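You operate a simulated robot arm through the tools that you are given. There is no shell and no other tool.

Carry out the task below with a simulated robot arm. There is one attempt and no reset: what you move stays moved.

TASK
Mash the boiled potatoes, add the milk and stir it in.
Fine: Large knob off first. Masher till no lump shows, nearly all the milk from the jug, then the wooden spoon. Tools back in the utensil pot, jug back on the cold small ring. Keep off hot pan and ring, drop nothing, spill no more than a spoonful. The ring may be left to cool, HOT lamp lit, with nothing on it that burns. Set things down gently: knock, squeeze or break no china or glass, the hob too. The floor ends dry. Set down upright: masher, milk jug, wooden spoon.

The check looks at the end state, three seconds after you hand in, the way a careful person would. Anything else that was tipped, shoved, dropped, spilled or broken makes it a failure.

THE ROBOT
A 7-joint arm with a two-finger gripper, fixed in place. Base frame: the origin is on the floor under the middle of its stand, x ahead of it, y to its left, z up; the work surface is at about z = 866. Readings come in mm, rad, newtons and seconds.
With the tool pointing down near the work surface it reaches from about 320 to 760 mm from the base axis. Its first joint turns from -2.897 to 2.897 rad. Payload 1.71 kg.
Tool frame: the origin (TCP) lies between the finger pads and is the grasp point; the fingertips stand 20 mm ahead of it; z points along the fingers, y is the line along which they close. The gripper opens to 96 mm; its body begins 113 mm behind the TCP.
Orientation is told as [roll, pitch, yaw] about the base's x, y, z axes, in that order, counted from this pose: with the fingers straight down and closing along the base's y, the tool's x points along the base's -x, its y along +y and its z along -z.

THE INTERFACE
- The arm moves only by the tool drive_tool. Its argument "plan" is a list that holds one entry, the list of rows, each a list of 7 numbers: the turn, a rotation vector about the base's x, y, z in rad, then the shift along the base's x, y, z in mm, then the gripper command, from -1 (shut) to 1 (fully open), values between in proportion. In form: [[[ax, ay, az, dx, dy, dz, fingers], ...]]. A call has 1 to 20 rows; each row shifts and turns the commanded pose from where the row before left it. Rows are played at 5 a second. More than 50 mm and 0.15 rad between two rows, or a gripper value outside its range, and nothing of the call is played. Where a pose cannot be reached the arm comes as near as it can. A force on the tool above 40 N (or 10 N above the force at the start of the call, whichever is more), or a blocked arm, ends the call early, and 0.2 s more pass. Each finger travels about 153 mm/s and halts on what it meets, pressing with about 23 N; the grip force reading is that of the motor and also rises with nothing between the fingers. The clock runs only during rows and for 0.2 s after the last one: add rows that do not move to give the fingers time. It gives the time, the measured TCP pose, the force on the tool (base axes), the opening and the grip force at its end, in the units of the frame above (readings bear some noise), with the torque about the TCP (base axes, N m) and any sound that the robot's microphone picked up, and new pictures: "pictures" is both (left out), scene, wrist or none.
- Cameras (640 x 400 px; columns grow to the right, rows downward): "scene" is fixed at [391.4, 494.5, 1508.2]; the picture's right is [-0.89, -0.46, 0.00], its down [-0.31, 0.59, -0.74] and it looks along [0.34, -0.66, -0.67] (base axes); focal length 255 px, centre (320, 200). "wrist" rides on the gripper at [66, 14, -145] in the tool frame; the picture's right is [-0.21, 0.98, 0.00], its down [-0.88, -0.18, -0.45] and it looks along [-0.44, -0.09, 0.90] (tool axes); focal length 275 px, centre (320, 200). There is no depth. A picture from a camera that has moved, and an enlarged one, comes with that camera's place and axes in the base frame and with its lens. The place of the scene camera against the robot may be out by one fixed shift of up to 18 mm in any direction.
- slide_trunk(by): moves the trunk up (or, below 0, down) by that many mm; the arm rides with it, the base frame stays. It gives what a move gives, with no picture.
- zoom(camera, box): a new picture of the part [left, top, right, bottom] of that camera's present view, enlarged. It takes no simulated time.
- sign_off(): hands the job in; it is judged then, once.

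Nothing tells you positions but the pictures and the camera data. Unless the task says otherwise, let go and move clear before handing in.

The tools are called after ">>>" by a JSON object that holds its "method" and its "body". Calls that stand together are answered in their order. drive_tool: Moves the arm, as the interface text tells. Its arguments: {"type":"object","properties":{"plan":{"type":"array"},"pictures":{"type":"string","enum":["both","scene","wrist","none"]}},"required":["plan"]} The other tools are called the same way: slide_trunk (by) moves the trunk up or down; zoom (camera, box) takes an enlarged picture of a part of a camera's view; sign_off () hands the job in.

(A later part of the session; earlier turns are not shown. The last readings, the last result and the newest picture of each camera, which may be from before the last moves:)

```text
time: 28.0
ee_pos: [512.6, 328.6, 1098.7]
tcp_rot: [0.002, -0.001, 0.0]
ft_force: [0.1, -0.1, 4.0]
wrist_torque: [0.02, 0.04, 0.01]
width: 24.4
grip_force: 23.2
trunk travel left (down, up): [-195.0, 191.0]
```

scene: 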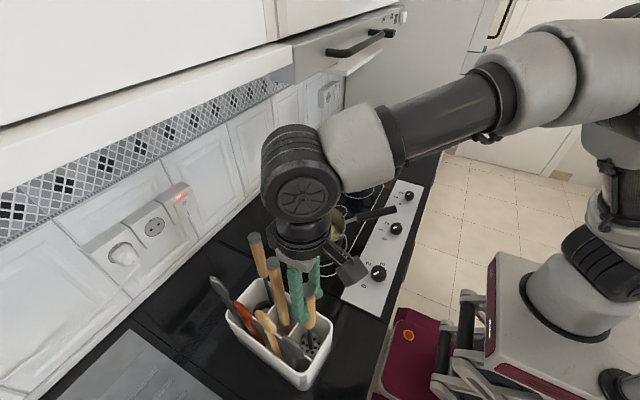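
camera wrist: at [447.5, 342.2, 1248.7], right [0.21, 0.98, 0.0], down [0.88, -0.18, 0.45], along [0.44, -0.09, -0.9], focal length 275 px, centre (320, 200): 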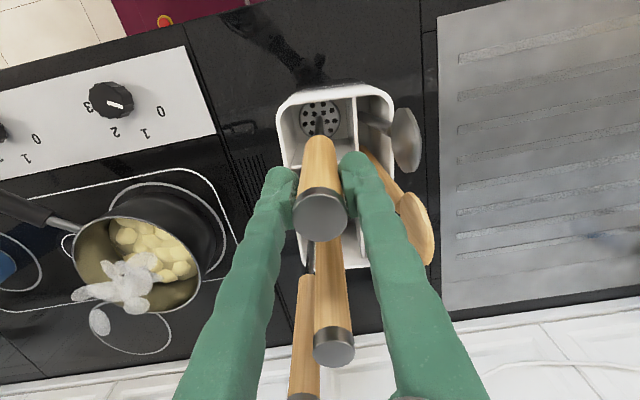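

The masher has touched its slot floor (4 N). I release it and rise straight up.

>>> {"method": "drive_tool", "body": {"plan": [[[0, 0, 0, 0, 0, 0, -0.35], [0, 0, 0, 0, 0, 0, -0.1], [0, 0, 0, 0, 0, 0, 0.1], [0, 0, 0, 0, 0, 15, 0.1], [0, 0, 0, 0, 0, 30, 0.1], [0, 0, 0, 0, 0, 30, 0.1], [0, 0, 0, 0, 0, 0, 0.1]]], "pictures": "both"}}

```text
time: 29.6
ee_pos: [512.6, 330.1, 1172.7]
tcp_rot: [0.0, -0.002, 0.003]
ft_force: [0.6, 0.3, 0.5]
wrist_torque: [-0.01, -0.02, -0.02]
width: 52.8
grip_force: 0.0
trunk travel left (down, up): [-195.0, 191.0]
camera wrist: at [447.2, 343.5, 1318.3], right [0.2, 0.98, 0.0], down [0.88, -0.18, 0.45], along [0.44, -0.09, -0.9], focal length 275 px, centre (320, 200)
```

scene: 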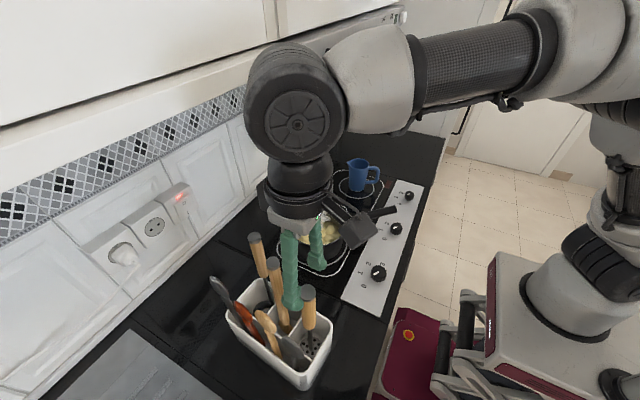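
wrist: 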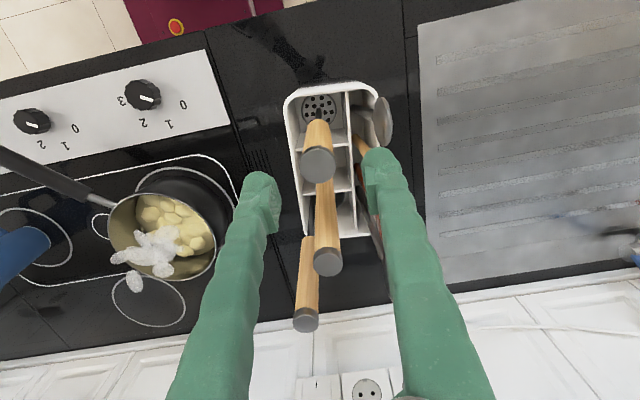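

The masher stands upright again in its slot. Now I back away from it while tilting the hand by about 0.9 rad, so it will come in from the robot's side.

>>> {"method": "drive_tool", "body": {"plan": [[[0, 0, 0, -20, 0, 10, 0.0], [0, 0, 0, -20, 0, 10, 0.0], [0, -0.13, 0, -8, 0, 0, 0.0], [0, -0.13, 0, -8, 0, 0, 0.0], [0, -0.13, 0, -8, 0, 0, 0.0], [0, -0.13, 0, -8, 0, 0, 0.0], [0, -0.13, 0, 0, 0, 0, 0.0], [0, -0.13, 0, 0, 0, 0, 0.0], [0, -0.12, 0, 0, 0, 0, 0.0], [0, 0, 0, 0, 0, 0, 0.0]]], "pictures": "both"}}

```text
time: 31.8
ee_pos: [440.6, 327.9, 1194.2]
tcp_rot: [0.0, -0.904, 0.002]
ft_force: [-0.1, 1.1, -0.1]
wrist_torque: [0.01, 0.03, 0.02]
width: 48.0
grip_force: 0.2
trunk travel left (down, up): [-195.0, 191.0]
camera wrist: at [286.6, 341.6, 1231.9], right [0.13, 0.98, 0.16], down [0.19, -0.18, 0.96], along [0.97, -0.09, -0.21], focal length 275 px, centre (320, 200)
```

scene: 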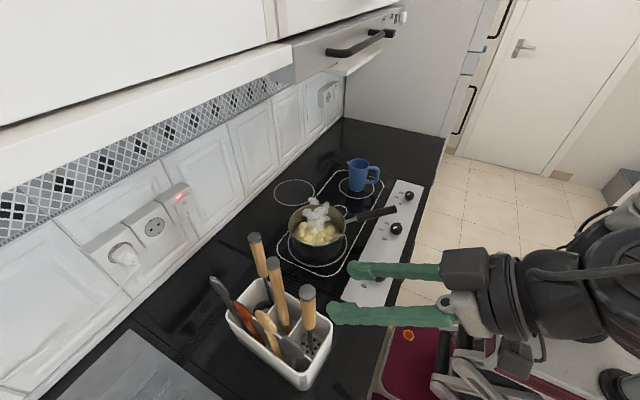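
wrist: 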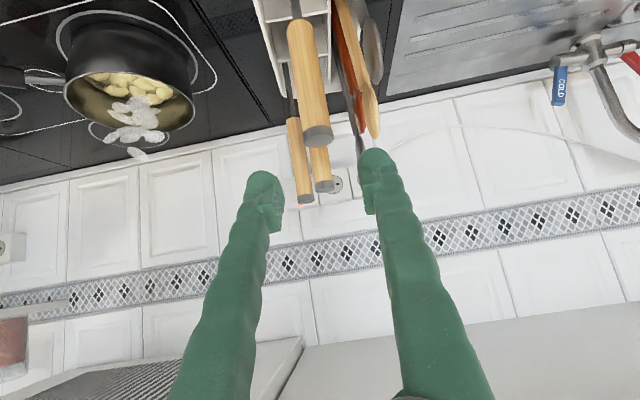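

Tracking in the tilted pose is good, and the masher handle appears between the fingers. I lower slightly, then advance along the finger axis toward the handle.

>>> {"method": "drive_tool", "body": {"plan": [[[0, 0, 0, 1, 0.5, -27, 0.0], [0, 0, 0, 1, 0.5, -27, 0.0], [0, 0, 0, 17, 0, -13.5, 0.0], [0, 0, 0, 17, 0, -13.5, 0.0], [0, 0, 0, 0, 0, 0, 0.0]]], "pictures": "both"}}

>>> {"method": "zoom", "body": {"camera": "wrist", "box": [200, 0, 440, 240]}}

```text
time: 33.0
ee_pos: [476.1, 329.6, 1110.9]
tcp_rot: [0.0, -0.903, -0.001]
ft_force: [0.0, -0.5, -0.5]
wrist_torque: [0.01, 0.01, -0.01]
width: 48.2
grip_force: 0.0
trunk travel left (down, up): [-195.0, 191.0]
camera wrist: at [323.3, 342.5, 1151.0], right [0.13, 0.98, 0.16], down [0.19, -0.18, 0.96], along [0.97, -0.09, -0.21], focal length 275 px, centre (320, 200)
```

scene: 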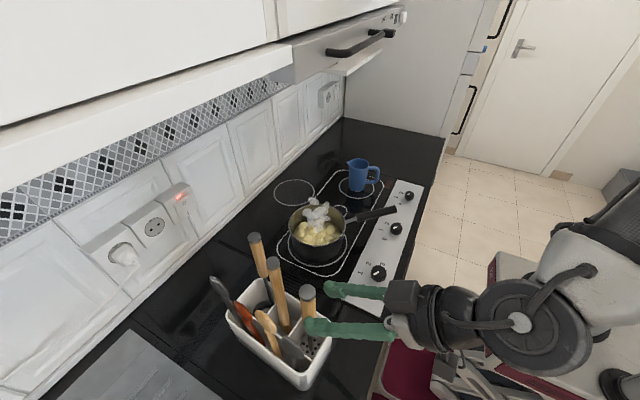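
wrist: 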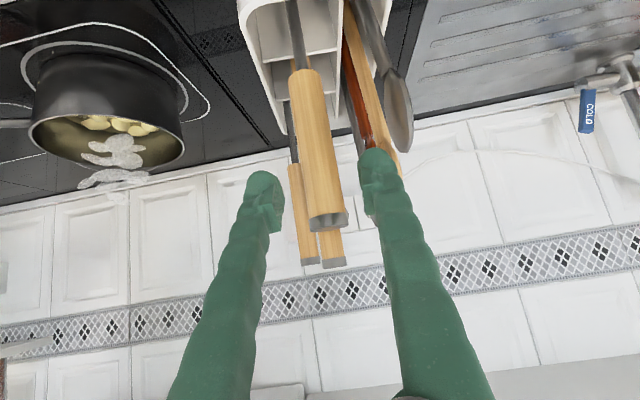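

```text
1.67 times, centred on (320, 120) of wrist
camera zoom: at [323.3, 342.5, 1151.0], right [0.13, 0.98, 0.16], down [0.19, -0.18, 0.96], along [0.97, -0.09, -0.21], focal length 459 px, centre (320, 333)
```

zoom: 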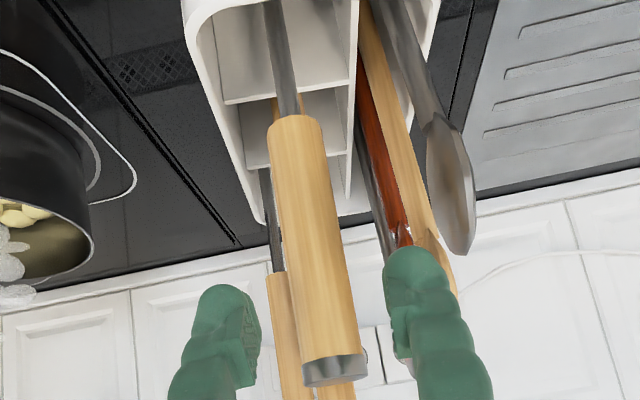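

The grey spoon's head is close to the right finger's path, so I'll narrow the opening to about 38 mm and grip a bit higher, at z≈1100.

>>> {"method": "drive_tool", "body": {"plan": [[[0, 0, 0, 0, 0, 0, -0.2], [0, 0, 0, 9, -0.3, -2.5, -0.2], [0, 0, 0, 9, -0.3, -2.5, -0.2], [0, 0, 0, 9, 0, -2.5, -0.2], [0, 0, 0, 9, 0, -2.5, -0.2], [0, 0, 0, 0, 0, 0, -0.2]]], "pictures": "both"}}

>>> {"method": "zoom", "body": {"camera": "wrist", "box": [200, 60, 440, 300]}}

```text
time: 34.4
ee_pos: [513.3, 328.7, 1103.1]
tcp_rot: [0.001, -0.902, 0.002]
ft_force: [-0.1, -0.4, -0.1]
wrist_torque: [-0.02, -0.01, 0.0]
width: 38.6
grip_force: 0.1
trunk travel left (down, up): [-195.0, 191.0]
camera wrist: at [359.3, 341.8, 1141.1], right [0.13, 0.98, 0.16], down [0.19, -0.18, 0.96], along [0.97, -0.09, -0.21], focal length 275 px, centre (320, 200)
```

scene: 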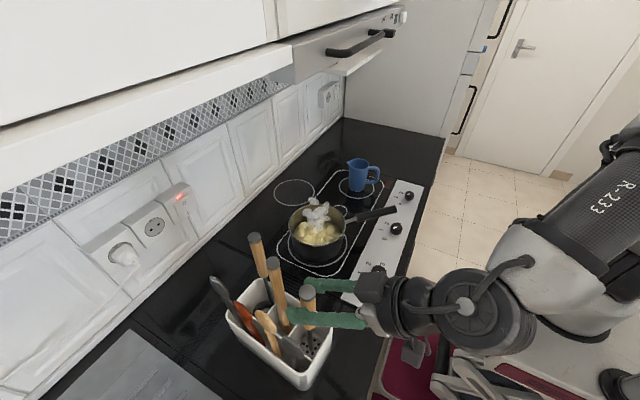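
wrist: 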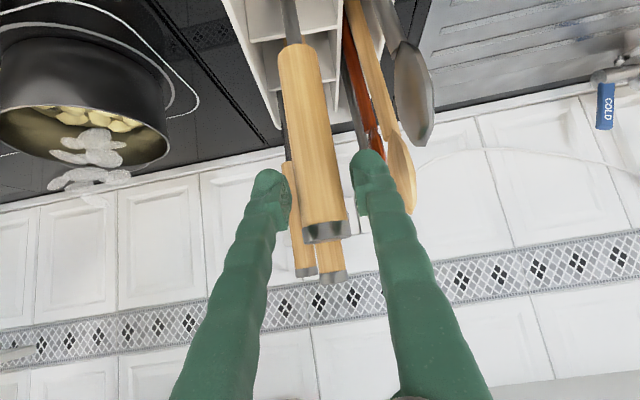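

```text
1.67 times, centred on (320, 180) of wrist
camera zoom: at [359.3, 341.8, 1141.1], right [0.13, 0.98, 0.16], down [0.19, -0.18, 0.96], along [0.97, -0.09, -0.21], focal length 459 px, centre (320, 233)
```

zoom: 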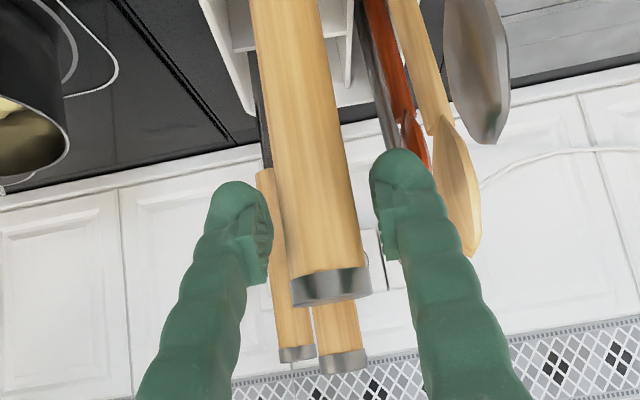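

The handle is centred at the grasp point and the spoons are clear. Closing the grip.

>>> {"method": "drive_tool", "body": {"plan": [[[0, 0, 0, 0, 0, 0, -0.4], [0, 0, 0, 0, 0, 0, -0.6], [0, 0, 0, 0, 0, 0, -1], [0, 0, 0, 0, 0, 0, -1], [0, 0, 0, 0, 0, 0, -1]]], "pictures": "none"}}

>>> {"method": "zoom", "body": {"camera": "wrist", "box": [200, 0, 440, 240]}}

```text
time: 35.6
ee_pos: [513.3, 328.5, 1101.6]
tcp_rot: [0.0, -0.903, 0.002]
ft_force: [0.4, 0.4, 0.3]
wrist_torque: [0.01, -0.08, 0.04]
width: 22.0
grip_force: 23.1
trunk travel left (down, up): [-195.0, 191.0]
```

```text
1.67 times, centred on (320, 120) of wrist
camera zoom: at [359.3, 341.8, 1141.0], right [0.13, 0.98, 0.16], down [0.19, -0.18, 0.96], along [0.97, -0.09, -0.21], focal length 459 px, centre (320, 333)
```

zoom: 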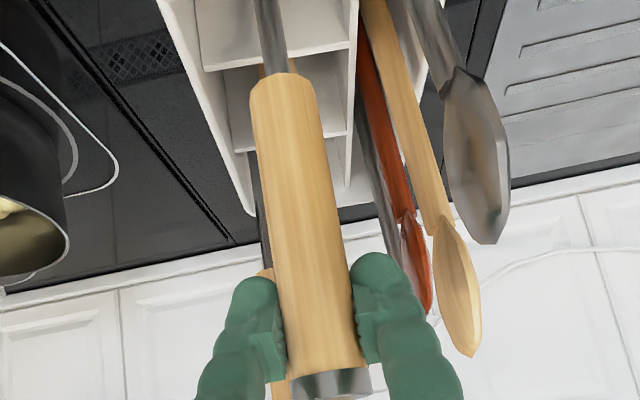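

The masher is held. I lift it straight up by about 100 mm and look for the hood's lower edge in the wrist view.

>>> {"method": "drive_tool", "body": {"plan": [[[0, 0, 0, 0, 0, 8, -1], [0, 0, 0, 0, 0, 12, -1], [0, 0, 0, 0, 0, 16, -1], [0, 0, 0, 0, 0, 16, -1], [0, 0, 0, 0, 0, 16, -1], [0, 0, 0, 0, 0, 16, -1], [0, 0, 0, 0, 0, 16, -1], [0, 0, 0, 0, 0, 0, -1]]], "pictures": "both"}}

>>> {"method": "zoom", "body": {"camera": "scene", "box": [230, 250, 370, 390]}}

```text
time: 37.4
ee_pos: [512.0, 327.7, 1202.8]
tcp_rot: [-0.002, -0.902, 0.002]
ft_force: [-0.3, 0.0, 0.0]
wrist_torque: [-0.02, -0.02, -0.02]
width: 21.8
grip_force: 22.7
trunk travel left (down, up): [-195.0, 191.0]
camera wrist: at [358.4, 341.3, 1241.6], right [0.13, 0.98, 0.16], down [0.19, -0.18, 0.96], along [0.97, -0.09, -0.21], focal length 275 px, centre (320, 200)
```

scene: 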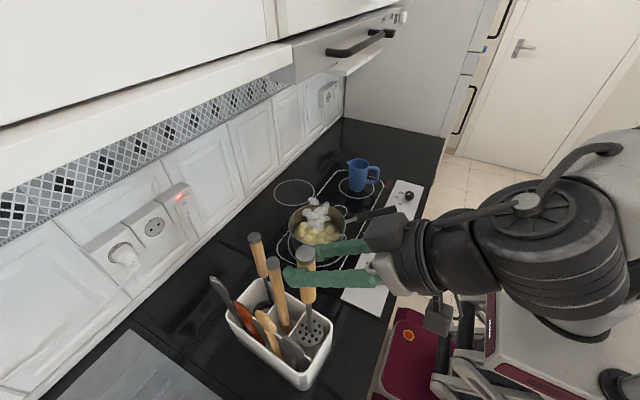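
wrist: 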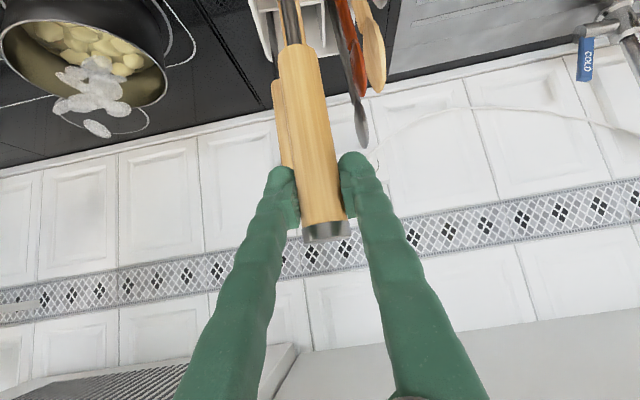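

```text
2.86 times, centred on (300, 320) of scene
camera zoom: at [391.4, 494.5, 1508.2], right [-0.89, -0.46, 0.0], down [-0.31, 0.59, -0.74], along [0.34, -0.66, -0.67], focal length 729 px, centre (377, -143)
```

zoom: 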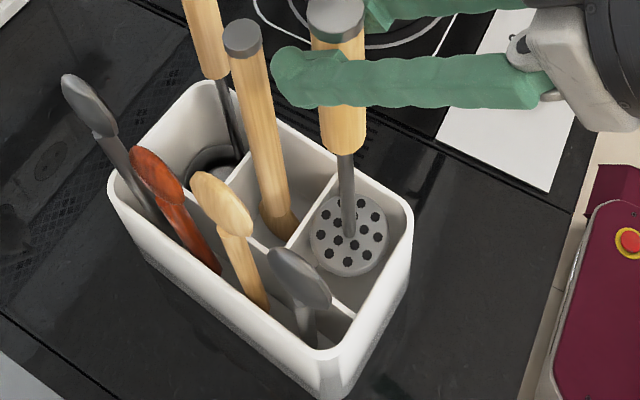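

The disc is clear of the rim, and the hood works out to front x≈603, underside z≈1390, near side y≈190. With the tilted hand there is room below it, so I carry the masher over to the pan.

>>> {"method": "drive_tool", "body": {"plan": [[[0, 0, 0, 0, -25, 5, -1], [0, 0, 0, 0, -35, 4, -1], [0, 0, 0, 10, -35, 0, -1], [0, 0, 0, 20, -35, 0, -1], [0, 0, 0, 22, -35, 0, -1], [0, 0, 0, 22, -35, 0, -1], [0, 0, 0, 22, -35, 0, -1], [0, 0, 0, 20, -30, 0, -1], [0, 0, 0, 12, -17, 0, -1], [0, 0, 0, 0, 0, 0, -1]]], "pictures": "both"}}

>>> {"method": "zoom", "body": {"camera": "scene", "box": [260, 130, 420, 290]}}

```text
time: 39.6
ee_pos: [639.8, 46.4, 1210.6]
tcp_rot: [0.0, -0.9, 0.0]
ft_force: [-0.1, -1.1, -0.4]
wrist_torque: [-0.01, 0.0, -0.02]
width: 21.7
grip_force: 23.1
trunk travel left (down, up): [-195.0, 191.0]
camera wrist: at [487.1, 59.0, 1249.2], right [0.13, 0.98, 0.16], down [0.2, -0.19, 0.96], along [0.97, -0.09, -0.21], focal length 275 px, centre (320, 200)
```

scene: 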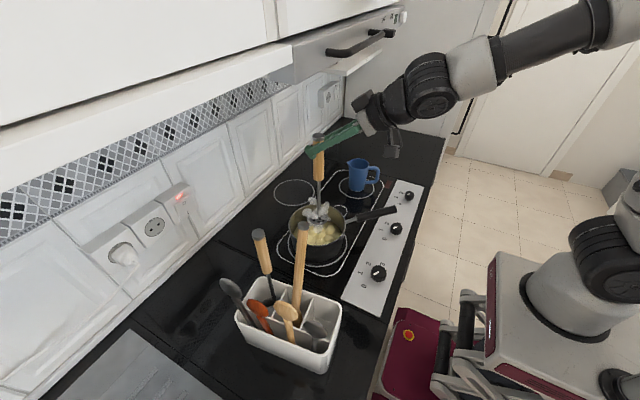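
wrist: 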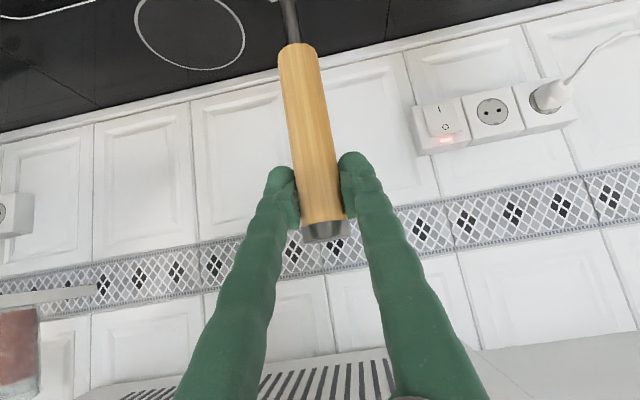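

```text
2.50 times, centred on (340, 210) of scene
camera zoom: at [391.4, 494.5, 1508.2], right [-0.89, -0.46, 0.0], down [-0.31, 0.59, -0.74], along [0.34, -0.66, -0.67], focal length 638 px, centre (270, 175)
```

zoom: 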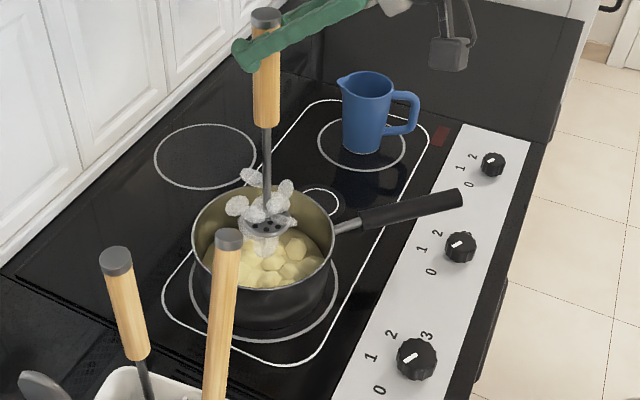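

The pot of utensils looks shifted and rotated: the masher's disc must have caught its rim on the way out. I'll inspect it before continuing.

>>> {"method": "zoom", "body": {"camera": "scene", "box": [200, 220, 360, 400]}}

>>> {"method": "zoom", "body": {"camera": "scene", "box": [0, 0, 640, 400]}}

```text
2.22 times, centred on (280, 310) of scene
camera zoom: at [391.4, 494.5, 1508.2], right [-0.89, -0.46, 0.0], down [-0.31, 0.59, -0.74], along [0.34, -0.66, -0.67], focal length 567 px, centre (409, -44)
```

zoom: 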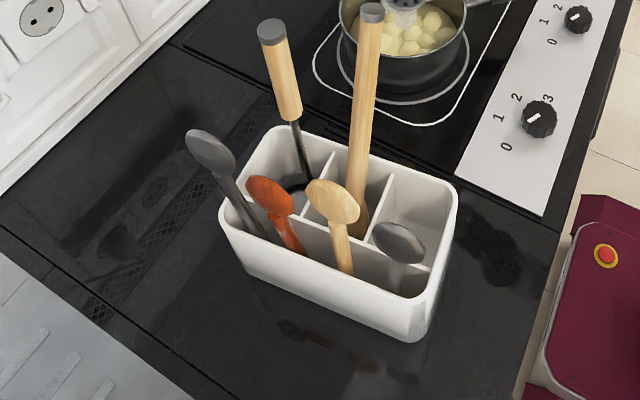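

```text
1.00 times, centred on (320, 200) of scene (not enlarged: the box is as wide or as high as the picture)
camera zoom: at [391.4, 494.5, 1508.2], right [-0.89, -0.46, 0.0], down [-0.31, 0.59, -0.74], along [0.34, -0.66, -0.67], focal length 255 px, centre (320, 200)
```

zoom: 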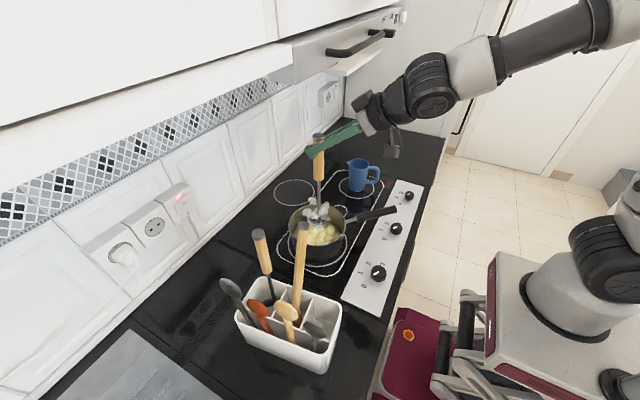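

The pot rotated by roughly 10–15° (masher end pushed toward the hob) but stands upright with everything in it; I'll nudge it back gently later. The pan is unmoved, so I go on and lower the masher toward the potatoes.

>>> {"method": "drive_tool", "body": {"plan": [[[0, 0, 0, 1, 0, -15, -1], [0, 0, 0, 1, 0, -15, -1], [0, 0, 0, 1, 0, -15, -1], [0, 0, 0, 0, 0, -10, -1], [0, 0, 0, 0, 0, 0, -1]]], "pictures": "both"}}

>>> {"method": "zoom", "body": {"camera": "scene", "box": [270, 130, 370, 290]}}

```text
time: 40.8
ee_pos: [644.2, 44.6, 1156.1]
tcp_rot: [0.006, -0.898, -0.003]
ft_force: [0.2, 1.2, -0.9]
wrist_torque: [-0.01, -0.03, -0.01]
width: 22.2
grip_force: 22.6
trunk travel left (down, up): [-195.0, 191.0]
camera wrist: at [491.0, 57.9, 1195.8], right [0.13, 0.98, 0.17], down [0.2, -0.19, 0.96], along [0.97, -0.09, -0.22], focal length 275 px, centre (320, 200)
```

scene: 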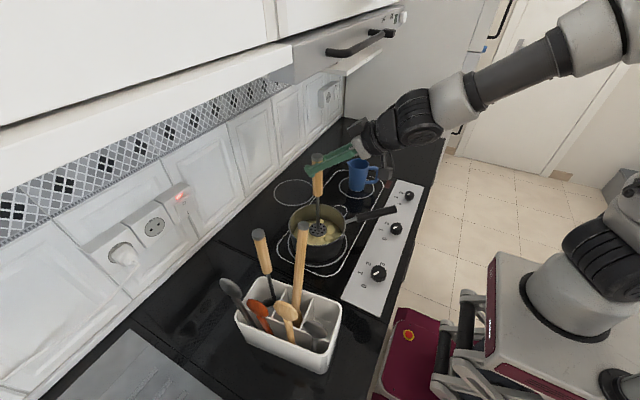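
wrist: 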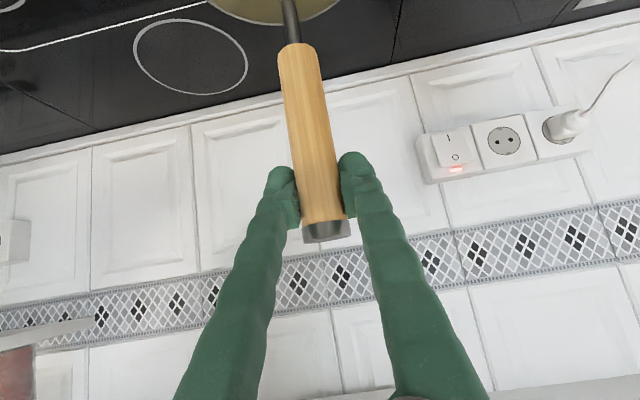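

```text
2.50 times, centred on (320, 210) of scene
camera zoom: at [391.4, 494.5, 1508.2], right [-0.89, -0.46, 0.0], down [-0.31, 0.59, -0.74], along [0.34, -0.66, -0.67], focal length 638 px, centre (320, 175)
```

zoom: 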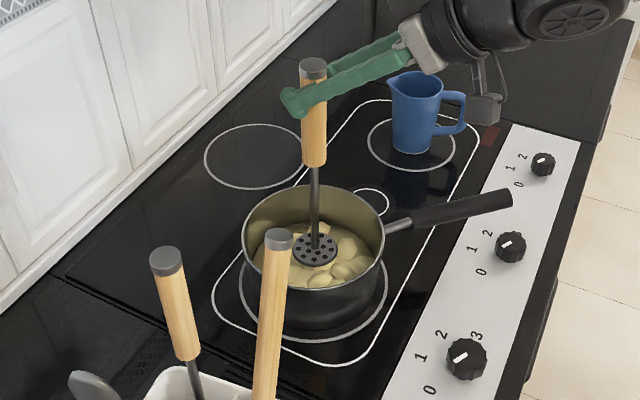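

The masher disc is centred in the pan just above the potatoes. I press down slowly, watching the force.

>>> {"method": "drive_tool", "body": {"plan": [[[-0.006, 0, 0.003, 0, 0, -6, -1], [0, 0, 0, 0, 0, -6, -1], [0, 0, 0, 0, 0, -6, -1], [0, 0, 0, 0, 0, -6, -1], [0, 0, 0, 0, 0, -6, -1], [0, 0, 0, 0, 0, 0, -1]]], "pictures": "scene"}}

>>> {"method": "zoom", "body": {"camera": "scene", "box": [270, 130, 370, 290]}}

```text
time: 42.2
ee_pos: [644.2, 44.6, 1125.4]
tcp_rot: [-0.007, -0.9, 0.008]
ft_force: [0.0, -0.1, -1.1]
wrist_torque: [0.02, -0.02, 0.0]
width: 22.1
grip_force: 23.3
trunk travel left (down, up): [-195.0, 191.0]
```

scene: 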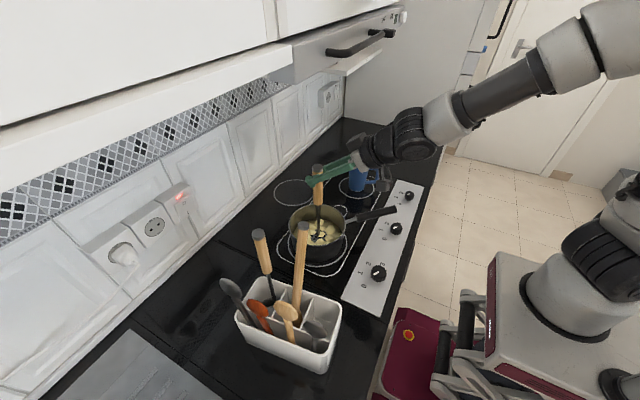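

```text
2.50 times, centred on (320, 210) of scene
camera zoom: at [391.4, 494.5, 1508.2], right [-0.89, -0.46, 0.0], down [-0.31, 0.59, -0.74], along [0.34, -0.66, -0.67], focal length 638 px, centre (320, 175)
```

zoom: 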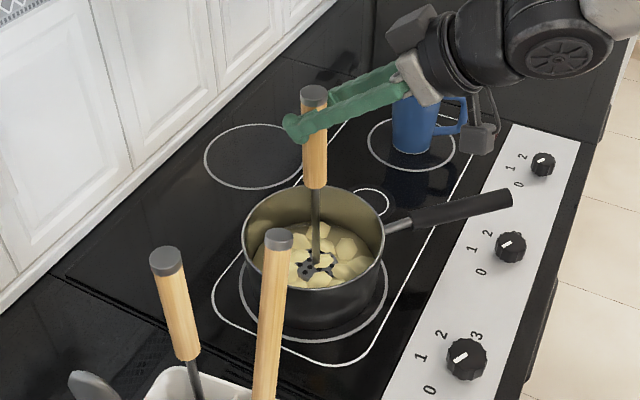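

The disc sinks among the lumps with no resistance so far. I continue down gently toward the pan's bottom.

>>> {"method": "drive_tool", "body": {"plan": [[[0.007, 0, -0.008, 0, 0, -4, -1], [0, 0, 0, 0, 0, -4, -1], [0, 0, 0, 0, 0, -3, -1], [0, 0, 0, 0, 0, 0, -1]]], "pictures": "none"}}

>>> {"method": "zoom", "body": {"camera": "scene", "box": [270, 130, 370, 290]}}

```text
time: 43.2
ee_pos: [644.0, 46.1, 1115.3]
tcp_rot: [0.006, -0.901, -0.008]
ft_force: [0.1, 0.2, -0.6]
wrist_torque: [0.0, -0.01, -0.01]
width: 21.8
grip_force: 23.1
trunk travel left (down, up): [-195.0, 191.0]
```

```text
2.50 times, centred on (320, 210) of scene
camera zoom: at [391.4, 494.5, 1508.2], right [-0.89, -0.46, 0.0], down [-0.31, 0.59, -0.74], along [0.34, -0.66, -0.67], focal length 638 px, centre (320, 175)
```

zoom: 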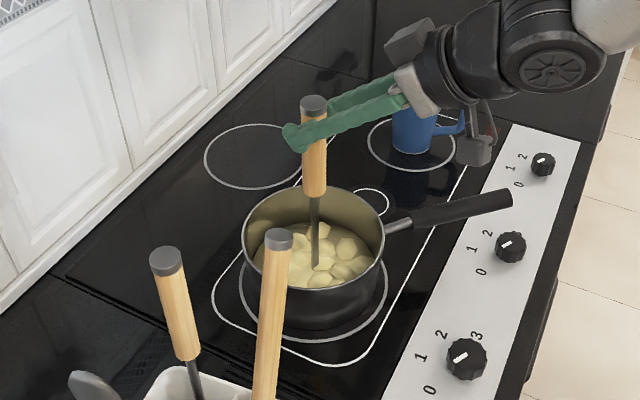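

>>> {"method": "drive_tool", "body": {"plan": [[[-0.003, 0, 0.004, 0, 0, -2, -1], [0, 0, 0, 0, 0, -2, -1], [0, 0, 0, 0, 0, -2, -1], [0, 0, 0, 0, 0, 0, -1]]], "pictures": "none"}}

>>> {"method": "zoom", "body": {"camera": "scene", "box": [270, 130, 370, 290]}}

```text
time: 44.2
ee_pos: [643.2, 46.7, 1107.0]
tcp_rot: [0.0, -0.899, 0.0]
ft_force: [-0.2, 0.3, -0.3]
wrist_torque: [0.01, -0.01, 0.01]
width: 22.0
grip_force: 22.9
trunk travel left (down, up): [-195.0, 191.0]
```

```text
2.50 times, centred on (320, 210) of scene
camera zoom: at [391.4, 494.5, 1508.2], right [-0.89, -0.46, 0.0], down [-0.31, 0.59, -0.74], along [0.34, -0.66, -0.67], focal length 638 px, centre (320, 175)
```

zoom: 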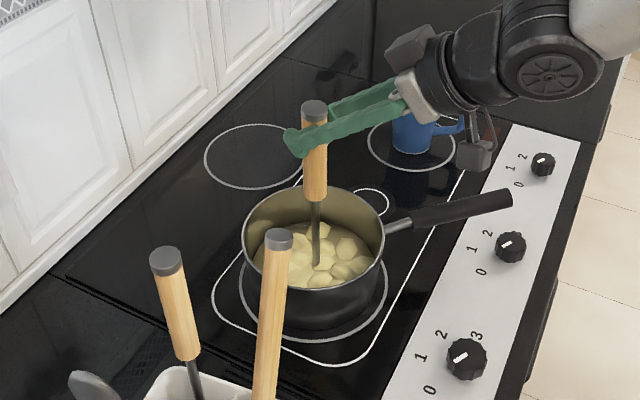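

>>> {"method": "drive_tool", "body": {"plan": [[[0, 0, 0, 0, 0, -1.5, -1], [0, 0, 0, 0, 0, -1.5, -1], [0, 0, 0, 0, 0, -1.5, -1], [0, 0, 0, 0, 0, 0, -1]]], "pictures": "none"}}

```text
time: 45.2
ee_pos: [644.2, 46.5, 1105.8]
tcp_rot: [0.002, -0.906, -0.002]
ft_force: [-0.8, 0.3, 19.0]
wrist_torque: [-0.01, -0.12, 0.01]
width: 22.2
grip_force: 22.8
trunk travel left (down, up): [-195.0, 191.0]
```

Contact with the pan floor at TCP z≈1106 (19 N). I raise the masher to see the effect of that stroke.

>>> {"method": "drive_tool", "body": {"plan": [[[0, 0, 0, 0, 0, 10, -1], [0, 0, 0, 0, 0, 20, -1], [0, 0, 0, 0, 0, 20, -1], [0, 0, 0, 0, 0, 0, -1]]], "pictures": "none"}}

>>> {"method": "zoom", "body": {"camera": "scene", "box": [270, 170, 370, 280]}}

```text
time: 46.2
ee_pos: [643.8, 45.1, 1152.7]
tcp_rot: [0.002, -0.9, -0.002]
ft_force: [-0.2, 0.0, -1.5]
wrist_torque: [-0.02, -0.01, -0.04]
width: 21.7
grip_force: 22.9
trunk travel left (down, up): [-195.0, 191.0]
```

```text
3.64 times, centred on (320, 225) of scene
camera zoom: at [391.4, 494.5, 1508.2], right [-0.89, -0.46, 0.0], down [-0.31, 0.59, -0.74], along [0.34, -0.66, -0.67], focal length 928 px, centre (320, 109)
```

zoom: 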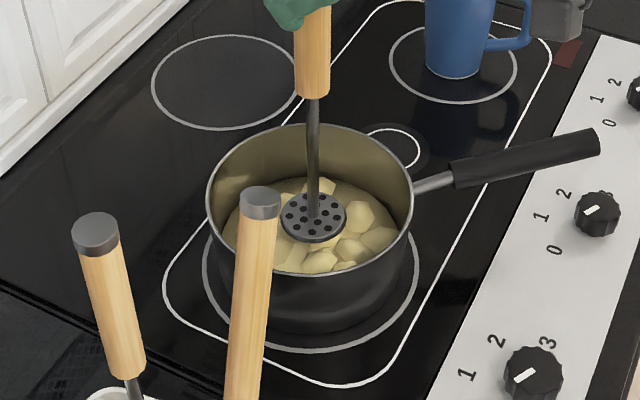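

The centre already looks smoother, so strokes work. I estimate the pan centre at (646, 45) and start a ring of strokes at 25 mm radius, stopping about 3 mm above the pan floor.

>>> {"method": "drive_tool", "body": {"plan": [[[0, 0, 0, 27, -0.5, -5, -1], [0, 0, 0, 0, 0, -13, -1], [0, 0, 0, 0, 0, -13, -1], [0, 0, 0, 0, 0, -12, -1], [0, 0, 0, 0, 0, 19, -1], [0, 0, 0, 0, 0, 19, -1], [0, 0, 0, -12.5, 21.7, 0, -1], [0, 0, 0, 0, 0, -13, -1], [0, 0, 0, 0, 0, -13, -1], [0, 0, 0, 0, 0, -12, -1], [0, 0, 0, 0, 0, 19, -1], [0, 0, 0, 0, 0, 19, -1], [0, 0, 0, -25, 0, 0, -1], [0, 0, 0, 0, 0, -13, -1], [0, 0, 0, 0, 0, -13, -1], [0, 0, 0, 0, 0, -12, -1], [0, 0, 0, 0, 0, 19, -1], [0, 0, 0, 0, 0, 19, -1], [0, 0, 0, 0, 0, 0, -1]]], "pictures": "none"}}

>>> {"method": "zoom", "body": {"camera": "scene", "box": [270, 170, 370, 280]}}

```text
time: 50.2
ee_pos: [634.4, 66.0, 1148.4]
tcp_rot: [0.002, -0.898, -0.004]
ft_force: [-0.4, -0.3, -2.0]
wrist_torque: [0.01, 0.01, -0.03]
width: 21.9
grip_force: 22.9
trunk travel left (down, up): [-195.0, 191.0]
```

```text
3.64 times, centred on (320, 225) of scene
camera zoom: at [391.4, 494.5, 1508.2], right [-0.89, -0.46, 0.0], down [-0.31, 0.59, -0.74], along [0.34, -0.66, -0.67], focal length 928 px, centre (320, 109)
```

zoom: 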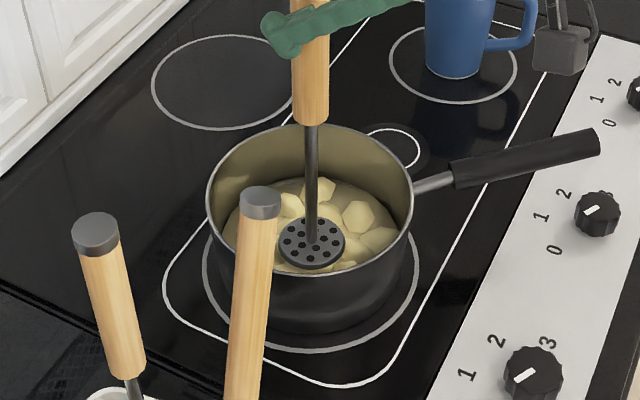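

Continuing the inner ring with the other three strokes.

>>> {"method": "drive_tool", "body": {"plan": [[[0, 0, 0, -12.5, -21.7, 0, -1], [0, 0, 0, 0, 0, -13, -1], [0, 0, 0, 0, 0, -13, -1], [0, 0, 0, 0, 0, -12, -1], [0, 0, 0, 0, 0, 19, -1], [0, 0, 0, 0, 0, 19, -1], [0, 0, 0, 12.5, -21.7, 0, -1], [0, 0, 0, 0, 0, -13, -1], [0, 0, 0, 0, 0, -13, -1], [0, 0, 0, 0, 0, -12, -1], [0, 0, 0, 0, 0, 19, -1], [0, 0, 0, 0, 0, 19, -1], [0, 0, 0, 25, 0, 0, -1], [0, 0, 0, 0, 0, -13, -1], [0, 0, 0, 0, 0, -13, -1], [0, 0, 0, 0, 0, -12, -1], [0, 0, 0, 0, 0, 19, -1], [0, 0, 0, 0, 0, 19, -1], [0, 0, 0, 0, 0, 0, -1]]], "pictures": "none"}}

>>> {"method": "zoom", "body": {"camera": "scene", "box": [270, 170, 370, 280]}}

```text
time: 54.2
ee_pos: [657.5, 24.5, 1149.2]
tcp_rot: [-0.003, -0.902, 0.002]
ft_force: [-0.5, 1.0, -0.1]
wrist_torque: [0.01, 0.02, -0.02]
width: 21.9
grip_force: 23.2
trunk travel left (down, up): [-195.0, 191.0]
```

```text
3.64 times, centred on (320, 225) of scene
camera zoom: at [391.4, 494.5, 1508.2], right [-0.89, -0.46, 0.0], down [-0.31, 0.59, -0.74], along [0.34, -0.66, -0.67], focal length 928 px, centre (320, 109)
```

zoom: 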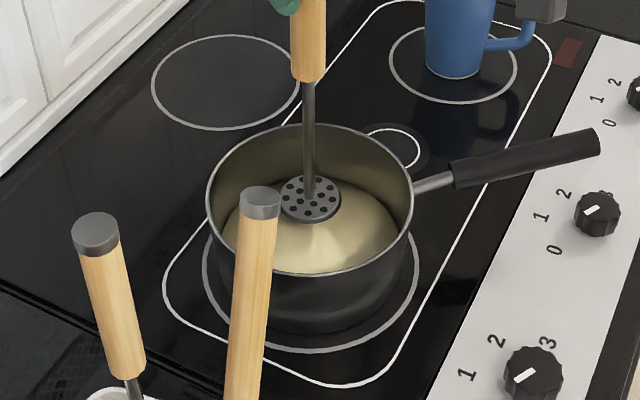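

The mash looks smooth with no lumps showing after seven strokes. I lift the masher out vertically at the pan centre and bring it aside to inspect.

>>> {"method": "drive_tool", "body": {"plan": [[[0, 0, 0, -9, 10, 5, -1], [0, 0, 0, -9, 10, 10, -1], [0, 0, 0, 0, 0, 15, -1], [0, 0, 0, 0, 0, 15, -1], [0, 0, 0, 0, 0, 15, -1], [0, 0, 0, 0, 0, 12, -1], [0, 0, 0, -10, 15, 0, -1], [0, 0, 0, -20, 30, 0, -1], [0, 0, 0, -20, 35, 0, -1], [0, 0, 0, -20, 35, 0, -1], [0, 0, 0, -15, 25, 0, -1], [0, 0, 0, 0, 0, 0, -1]]], "pictures": "both"}}

>>> {"method": "zoom", "body": {"camera": "scene", "box": [270, 170, 370, 280]}}

>>> {"method": "zoom", "body": {"camera": "scene", "box": [200, 220, 360, 400]}}

```text
time: 56.2
ee_pos: [591.5, 112.8, 1226.2]
tcp_rot: [0.01, -0.907, -0.009]
ft_force: [-0.2, -0.6, -1.3]
wrist_torque: [0.06, 0.02, 0.15]
width: 21.8
grip_force: 23.5
trunk travel left (down, up): [-195.0, 191.0]
stopped in row 10: the arm was blocked; the commanded pose is now the measured one
camera wrist: at [438.1, 125.3, 1264.9], right [0.13, 0.98, 0.17], down [0.19, -0.19, 0.96], along [0.97, -0.09, -0.21], focal length 275 px, centre (320, 200)
```

scene: 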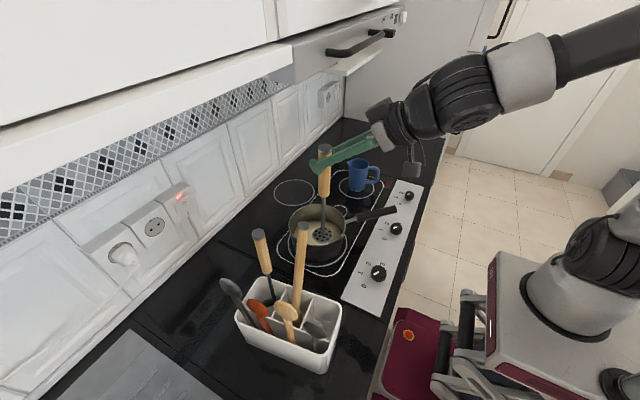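
wrist: 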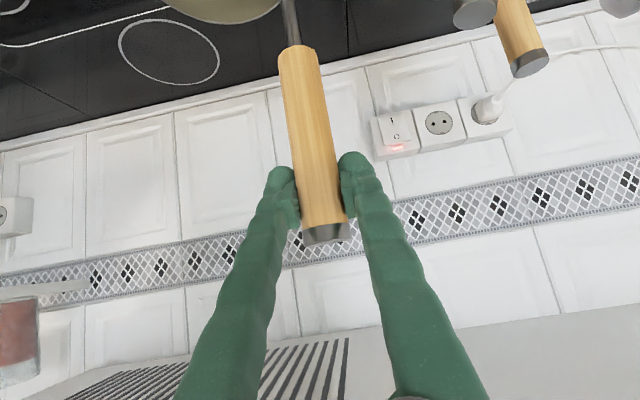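

```text
3.64 times, centred on (320, 225) of scene
camera zoom: at [391.4, 494.5, 1508.2], right [-0.89, -0.46, 0.0], down [-0.31, 0.59, -0.74], along [0.34, -0.66, -0.67], focal length 928 px, centre (320, 109)
```

zoom: 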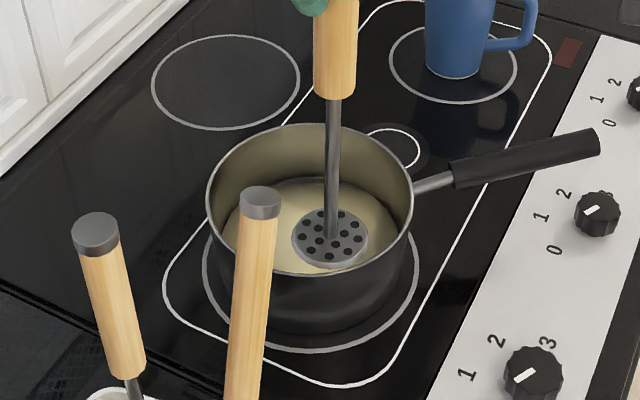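

```text
2.22 times, centred on (280, 310) of scene
camera zoom: at [391.4, 494.5, 1508.2], right [-0.89, -0.46, 0.0], down [-0.31, 0.59, -0.74], along [0.34, -0.66, -0.67], focal length 567 px, centre (409, -44)
```

zoom: 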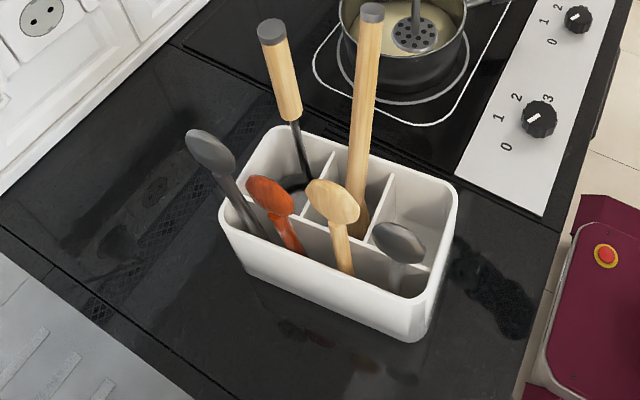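

The call stopped with "arm blocked" near (591, 113, 1226), though the masher's disc is well above the rim. The mash itself shows no lumps, so I'll try the same direction again, slower, to see whether something really resists.

>>> {"method": "drive_tool", "body": {"plan": [[[0, 0, 0, -3, 5, 0, -1], [0, 0, 0, -3, 5, 0, -1], [0, 0, 0, -3, 5, 0, -1], [0, 0, 0, 0, 0, 0, -1]]], "pictures": "both"}}

```text
time: 56.6
ee_pos: [588.4, 114.6, 1235.2]
tcp_rot: [0.013, -0.92, -0.009]
ft_force: [0.3, -1.3, 0.2]
wrist_torque: [0.07, -0.03, 0.12]
width: 21.8
grip_force: 23.2
trunk travel left (down, up): [-195.0, 191.0]
stopped in row 1: the arm was blocked; the commanded pose is now the measured one
camera wrist: at [432.3, 126.9, 1270.1], right [0.12, 0.98, 0.17], down [0.18, -0.19, 0.97], along [0.98, -0.09, -0.2], focal length 275 px, centre (320, 200)
```

scene: 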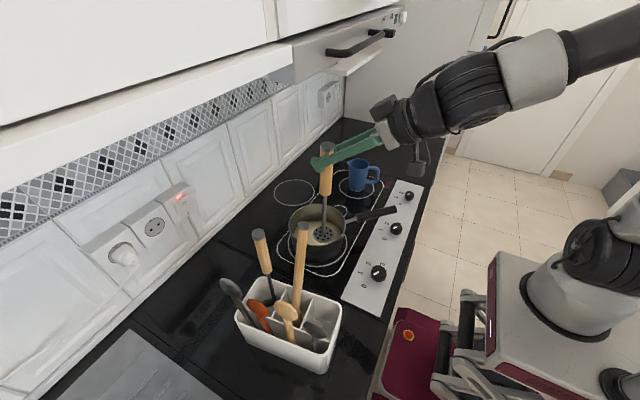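
wrist: 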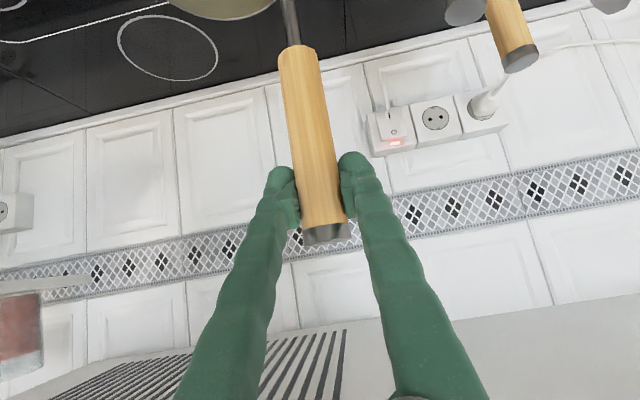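

The tool force is near zero, so it's the arm's own joint limit: the hand is nearly in line with the forearm. Raising the hand relative to the shoulder should free it, so I raise the TCP first and will then lower the trunk.

>>> {"method": "drive_tool", "body": {"plan": [[[0, 0, 0, 0, 0, 5, -1], [0, 0, 0, 0, 0, 10, -1], [0, 0, 0, 0, 0, 10, -1], [0, 0, 0, 0, 0, 10, -1], [0, 0, 0, 0, 0, 10, -1], [0, 0, 0, 0, 0, 0, -1]]], "pictures": "scene"}}

```text
time: 56.9
ee_pos: [586.8, 118.1, 1241.8]
tcp_rot: [0.014, -0.936, -0.011]
ft_force: [0.3, -0.9, -0.7]
wrist_torque: [0.08, -0.02, 0.16]
width: 21.9
grip_force: 22.8
trunk travel left (down, up): [-195.0, 191.0]
stopped in row 1: the arm was blocked; the commanded pose is now the measured one
```

scene: 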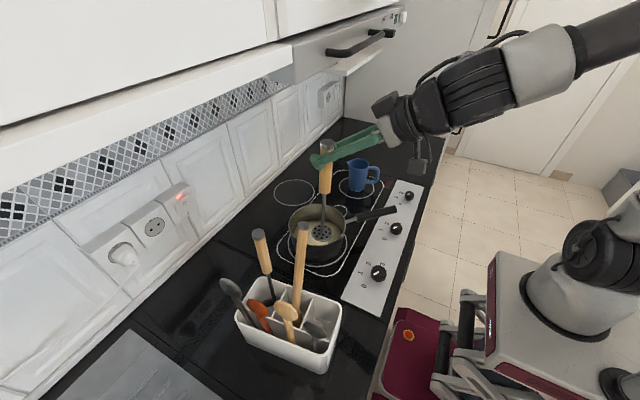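

>>> {"method": "zoom", "body": {"camera": "scene", "box": [380, 0, 640, 200]}}

>>> {"method": "zoom", "body": {"camera": "scene", "box": [440, 180, 640, 400]}}

>>> {"method": "zoom", "body": {"camera": "scene", "box": [280, 40, 480, 200]}}

```text
2.00 times, centred on (510, 100) of scene
camera zoom: at [391.4, 494.5, 1508.2], right [-0.89, -0.46, 0.0], down [-0.31, 0.59, -0.74], along [0.34, -0.66, -0.67], focal length 510 px, centre (-60, 400)
```

zoom: 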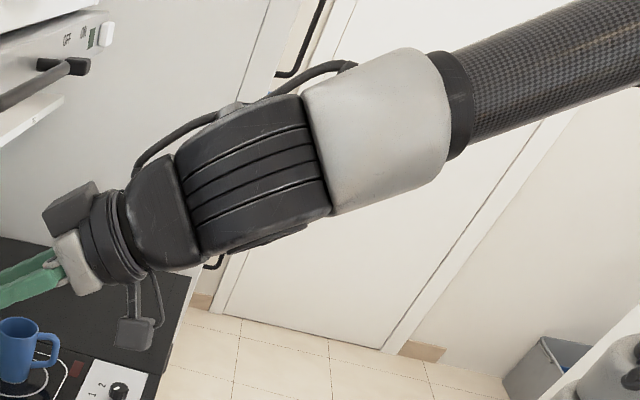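

```text
1.82 times, centred on (540, 290) of scene
camera zoom: at [391.4, 494.5, 1508.2], right [-0.89, -0.46, 0.0], down [-0.31, 0.59, -0.74], along [0.34, -0.66, -0.67], focal length 464 px, centre (-80, 36)
```

zoom: 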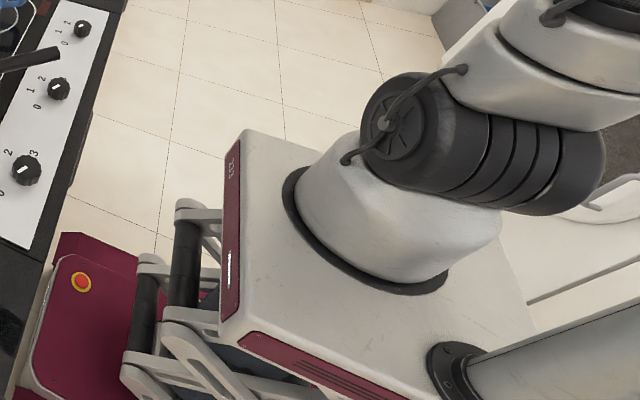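

```text
2.50 times, centred on (380, 120) of scene
camera zoom: at [391.4, 494.5, 1508.2], right [-0.89, -0.46, 0.0], down [-0.31, 0.59, -0.74], along [0.34, -0.66, -0.67], focal length 638 px, centre (170, 400)
```

zoom: 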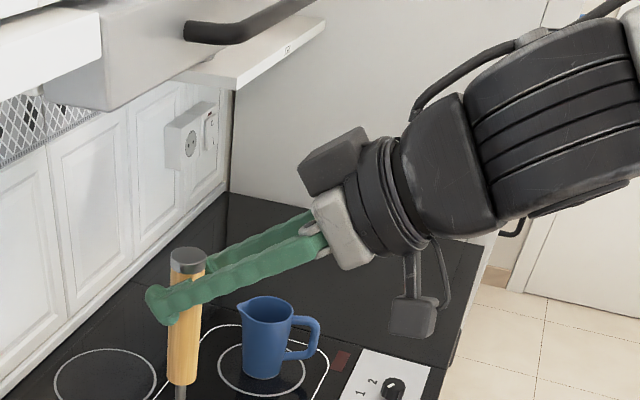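

The hand is almost in line with the forearm, which looks like a wrist joint limit. I'll try reducing the tilt slightly in small steps to move away from it.

>>> {"method": "drive_tool", "body": {"plan": [[[0, 0.02, 0, 0, 0, 0, -1], [0, 0.02, 0, 0, 0, 0, -1], [0, 0.02, 0, 0, 0, 0, -1], [0, 0, 0, 0, 0, 0, -1]]], "pictures": "none"}}

```text
time: 57.2
ee_pos: [583.8, 119.7, 1251.9]
tcp_rot: [0.024, -0.948, -0.018]
ft_force: [0.9, -1.3, -0.6]
wrist_torque: [0.11, 0.02, 0.13]
width: 21.9
grip_force: 22.7
trunk travel left (down, up): [-195.0, 191.0]
stopped in row 1: the arm was blocked; the commanded pose is now the measured one
```

The arm drifts slightly upward at each stop. I'll lower the trunk a little, which keeps the joints as they are, to see whether it then settles.

>>> {"method": "slide_trunk", "body": {"by": -30}}

```text
time: 57.6
ee_pos: [576.5, 119.4, 1262.8]
tcp_rot: [0.035, -0.979, -0.034]
ft_force: [0.4, -1.2, -0.4]
wrist_torque: [0.12, 0.0, 0.15]
width: 21.9
grip_force: 23.2
trunk travel left (down, up): [-192.0, 193.0]
stopped: the arm was blocked; the commanded pose is now the measured one
```

The drift looks like the whole arm rotating back about its shoulder, away from the hob, which is a safe direction. I'll issue a still row to see whether it comes to rest.

>>> {"method": "drive_tool", "body": {"plan": [[[0, 0, 0, 0, 0, 0, -1]]], "pictures": "both"}}

```text
time: 57.9
ee_pos: [562.5, 118.0, 1278.1]
tcp_rot: [0.041, -1.01, -0.041]
ft_force: [0.3, -1.7, -0.6]
wrist_torque: [0.11, 0.01, 0.15]
width: 22.0
grip_force: 22.6
trunk travel left (down, up): [-192.0, 193.0]
stopped in row 1: the arm was blocked; the commanded pose is now the measured one
camera wrist: at [404.3, 132.0, 1300.5], right [0.12, 0.97, 0.2], down [0.09, -0.21, 0.97], along [0.99, -0.1, -0.11], focal length 275 px, centre (320, 200)
```

scene: 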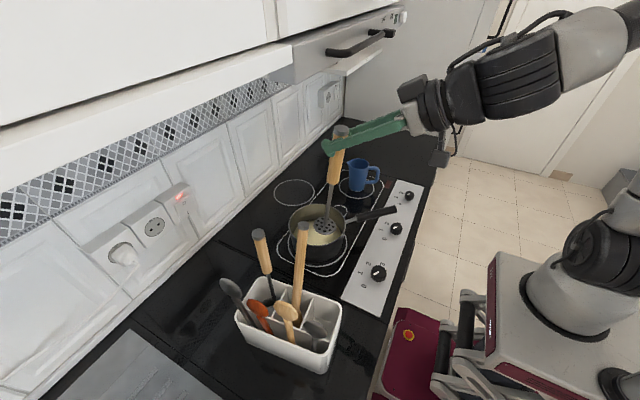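
wrist: 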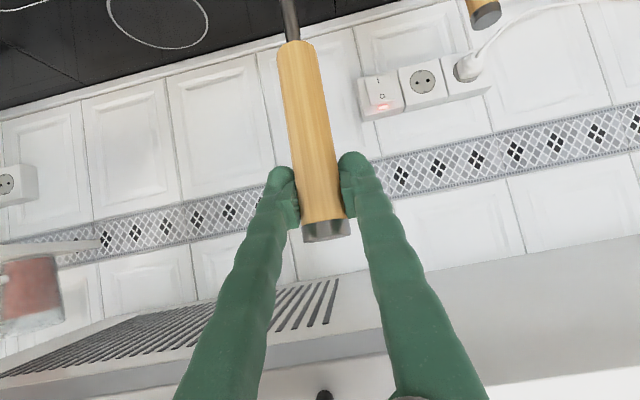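

It keeps retreating up and back freely. I'll command motion in that same direction (up, back, a bit more pitch) to see if the arm follows without being flagged.

>>> {"method": "drive_tool", "body": {"plan": [[[0, -0.03, 0, -15, 0, 15, -1], [0, -0.03, 0, -15, 0, 15, -1], [0, 0, 0, 0, 0, 0, -1]]], "pictures": "none"}}

```text
time: 58.7
ee_pos: [530.7, 124.5, 1302.3]
tcp_rot: [0.027, -1.059, -0.027]
ft_force: [0.7, -0.4, -1.4]
wrist_torque: [0.03, 0.05, 0.03]
width: 21.7
grip_force: 22.6
trunk travel left (down, up): [-192.0, 193.0]
```

It followed without being flagged. Now, clear of the pan, I lower the trunk by 100 mm so the forearm will lie flatter for the tilted poses.

>>> {"method": "slide_trunk", "body": {"by": -80}}

```text
time: 59.9
ee_pos: [530.8, 123.5, 1221.9]
tcp_rot: [0.029, -1.059, -0.027]
ft_force: [-0.2, -0.8, -0.5]
wrist_torque: [-0.03, 0.02, 0.02]
width: 22.1
grip_force: 23.2
trunk travel left (down, up): [-112.0, 273.0]
```

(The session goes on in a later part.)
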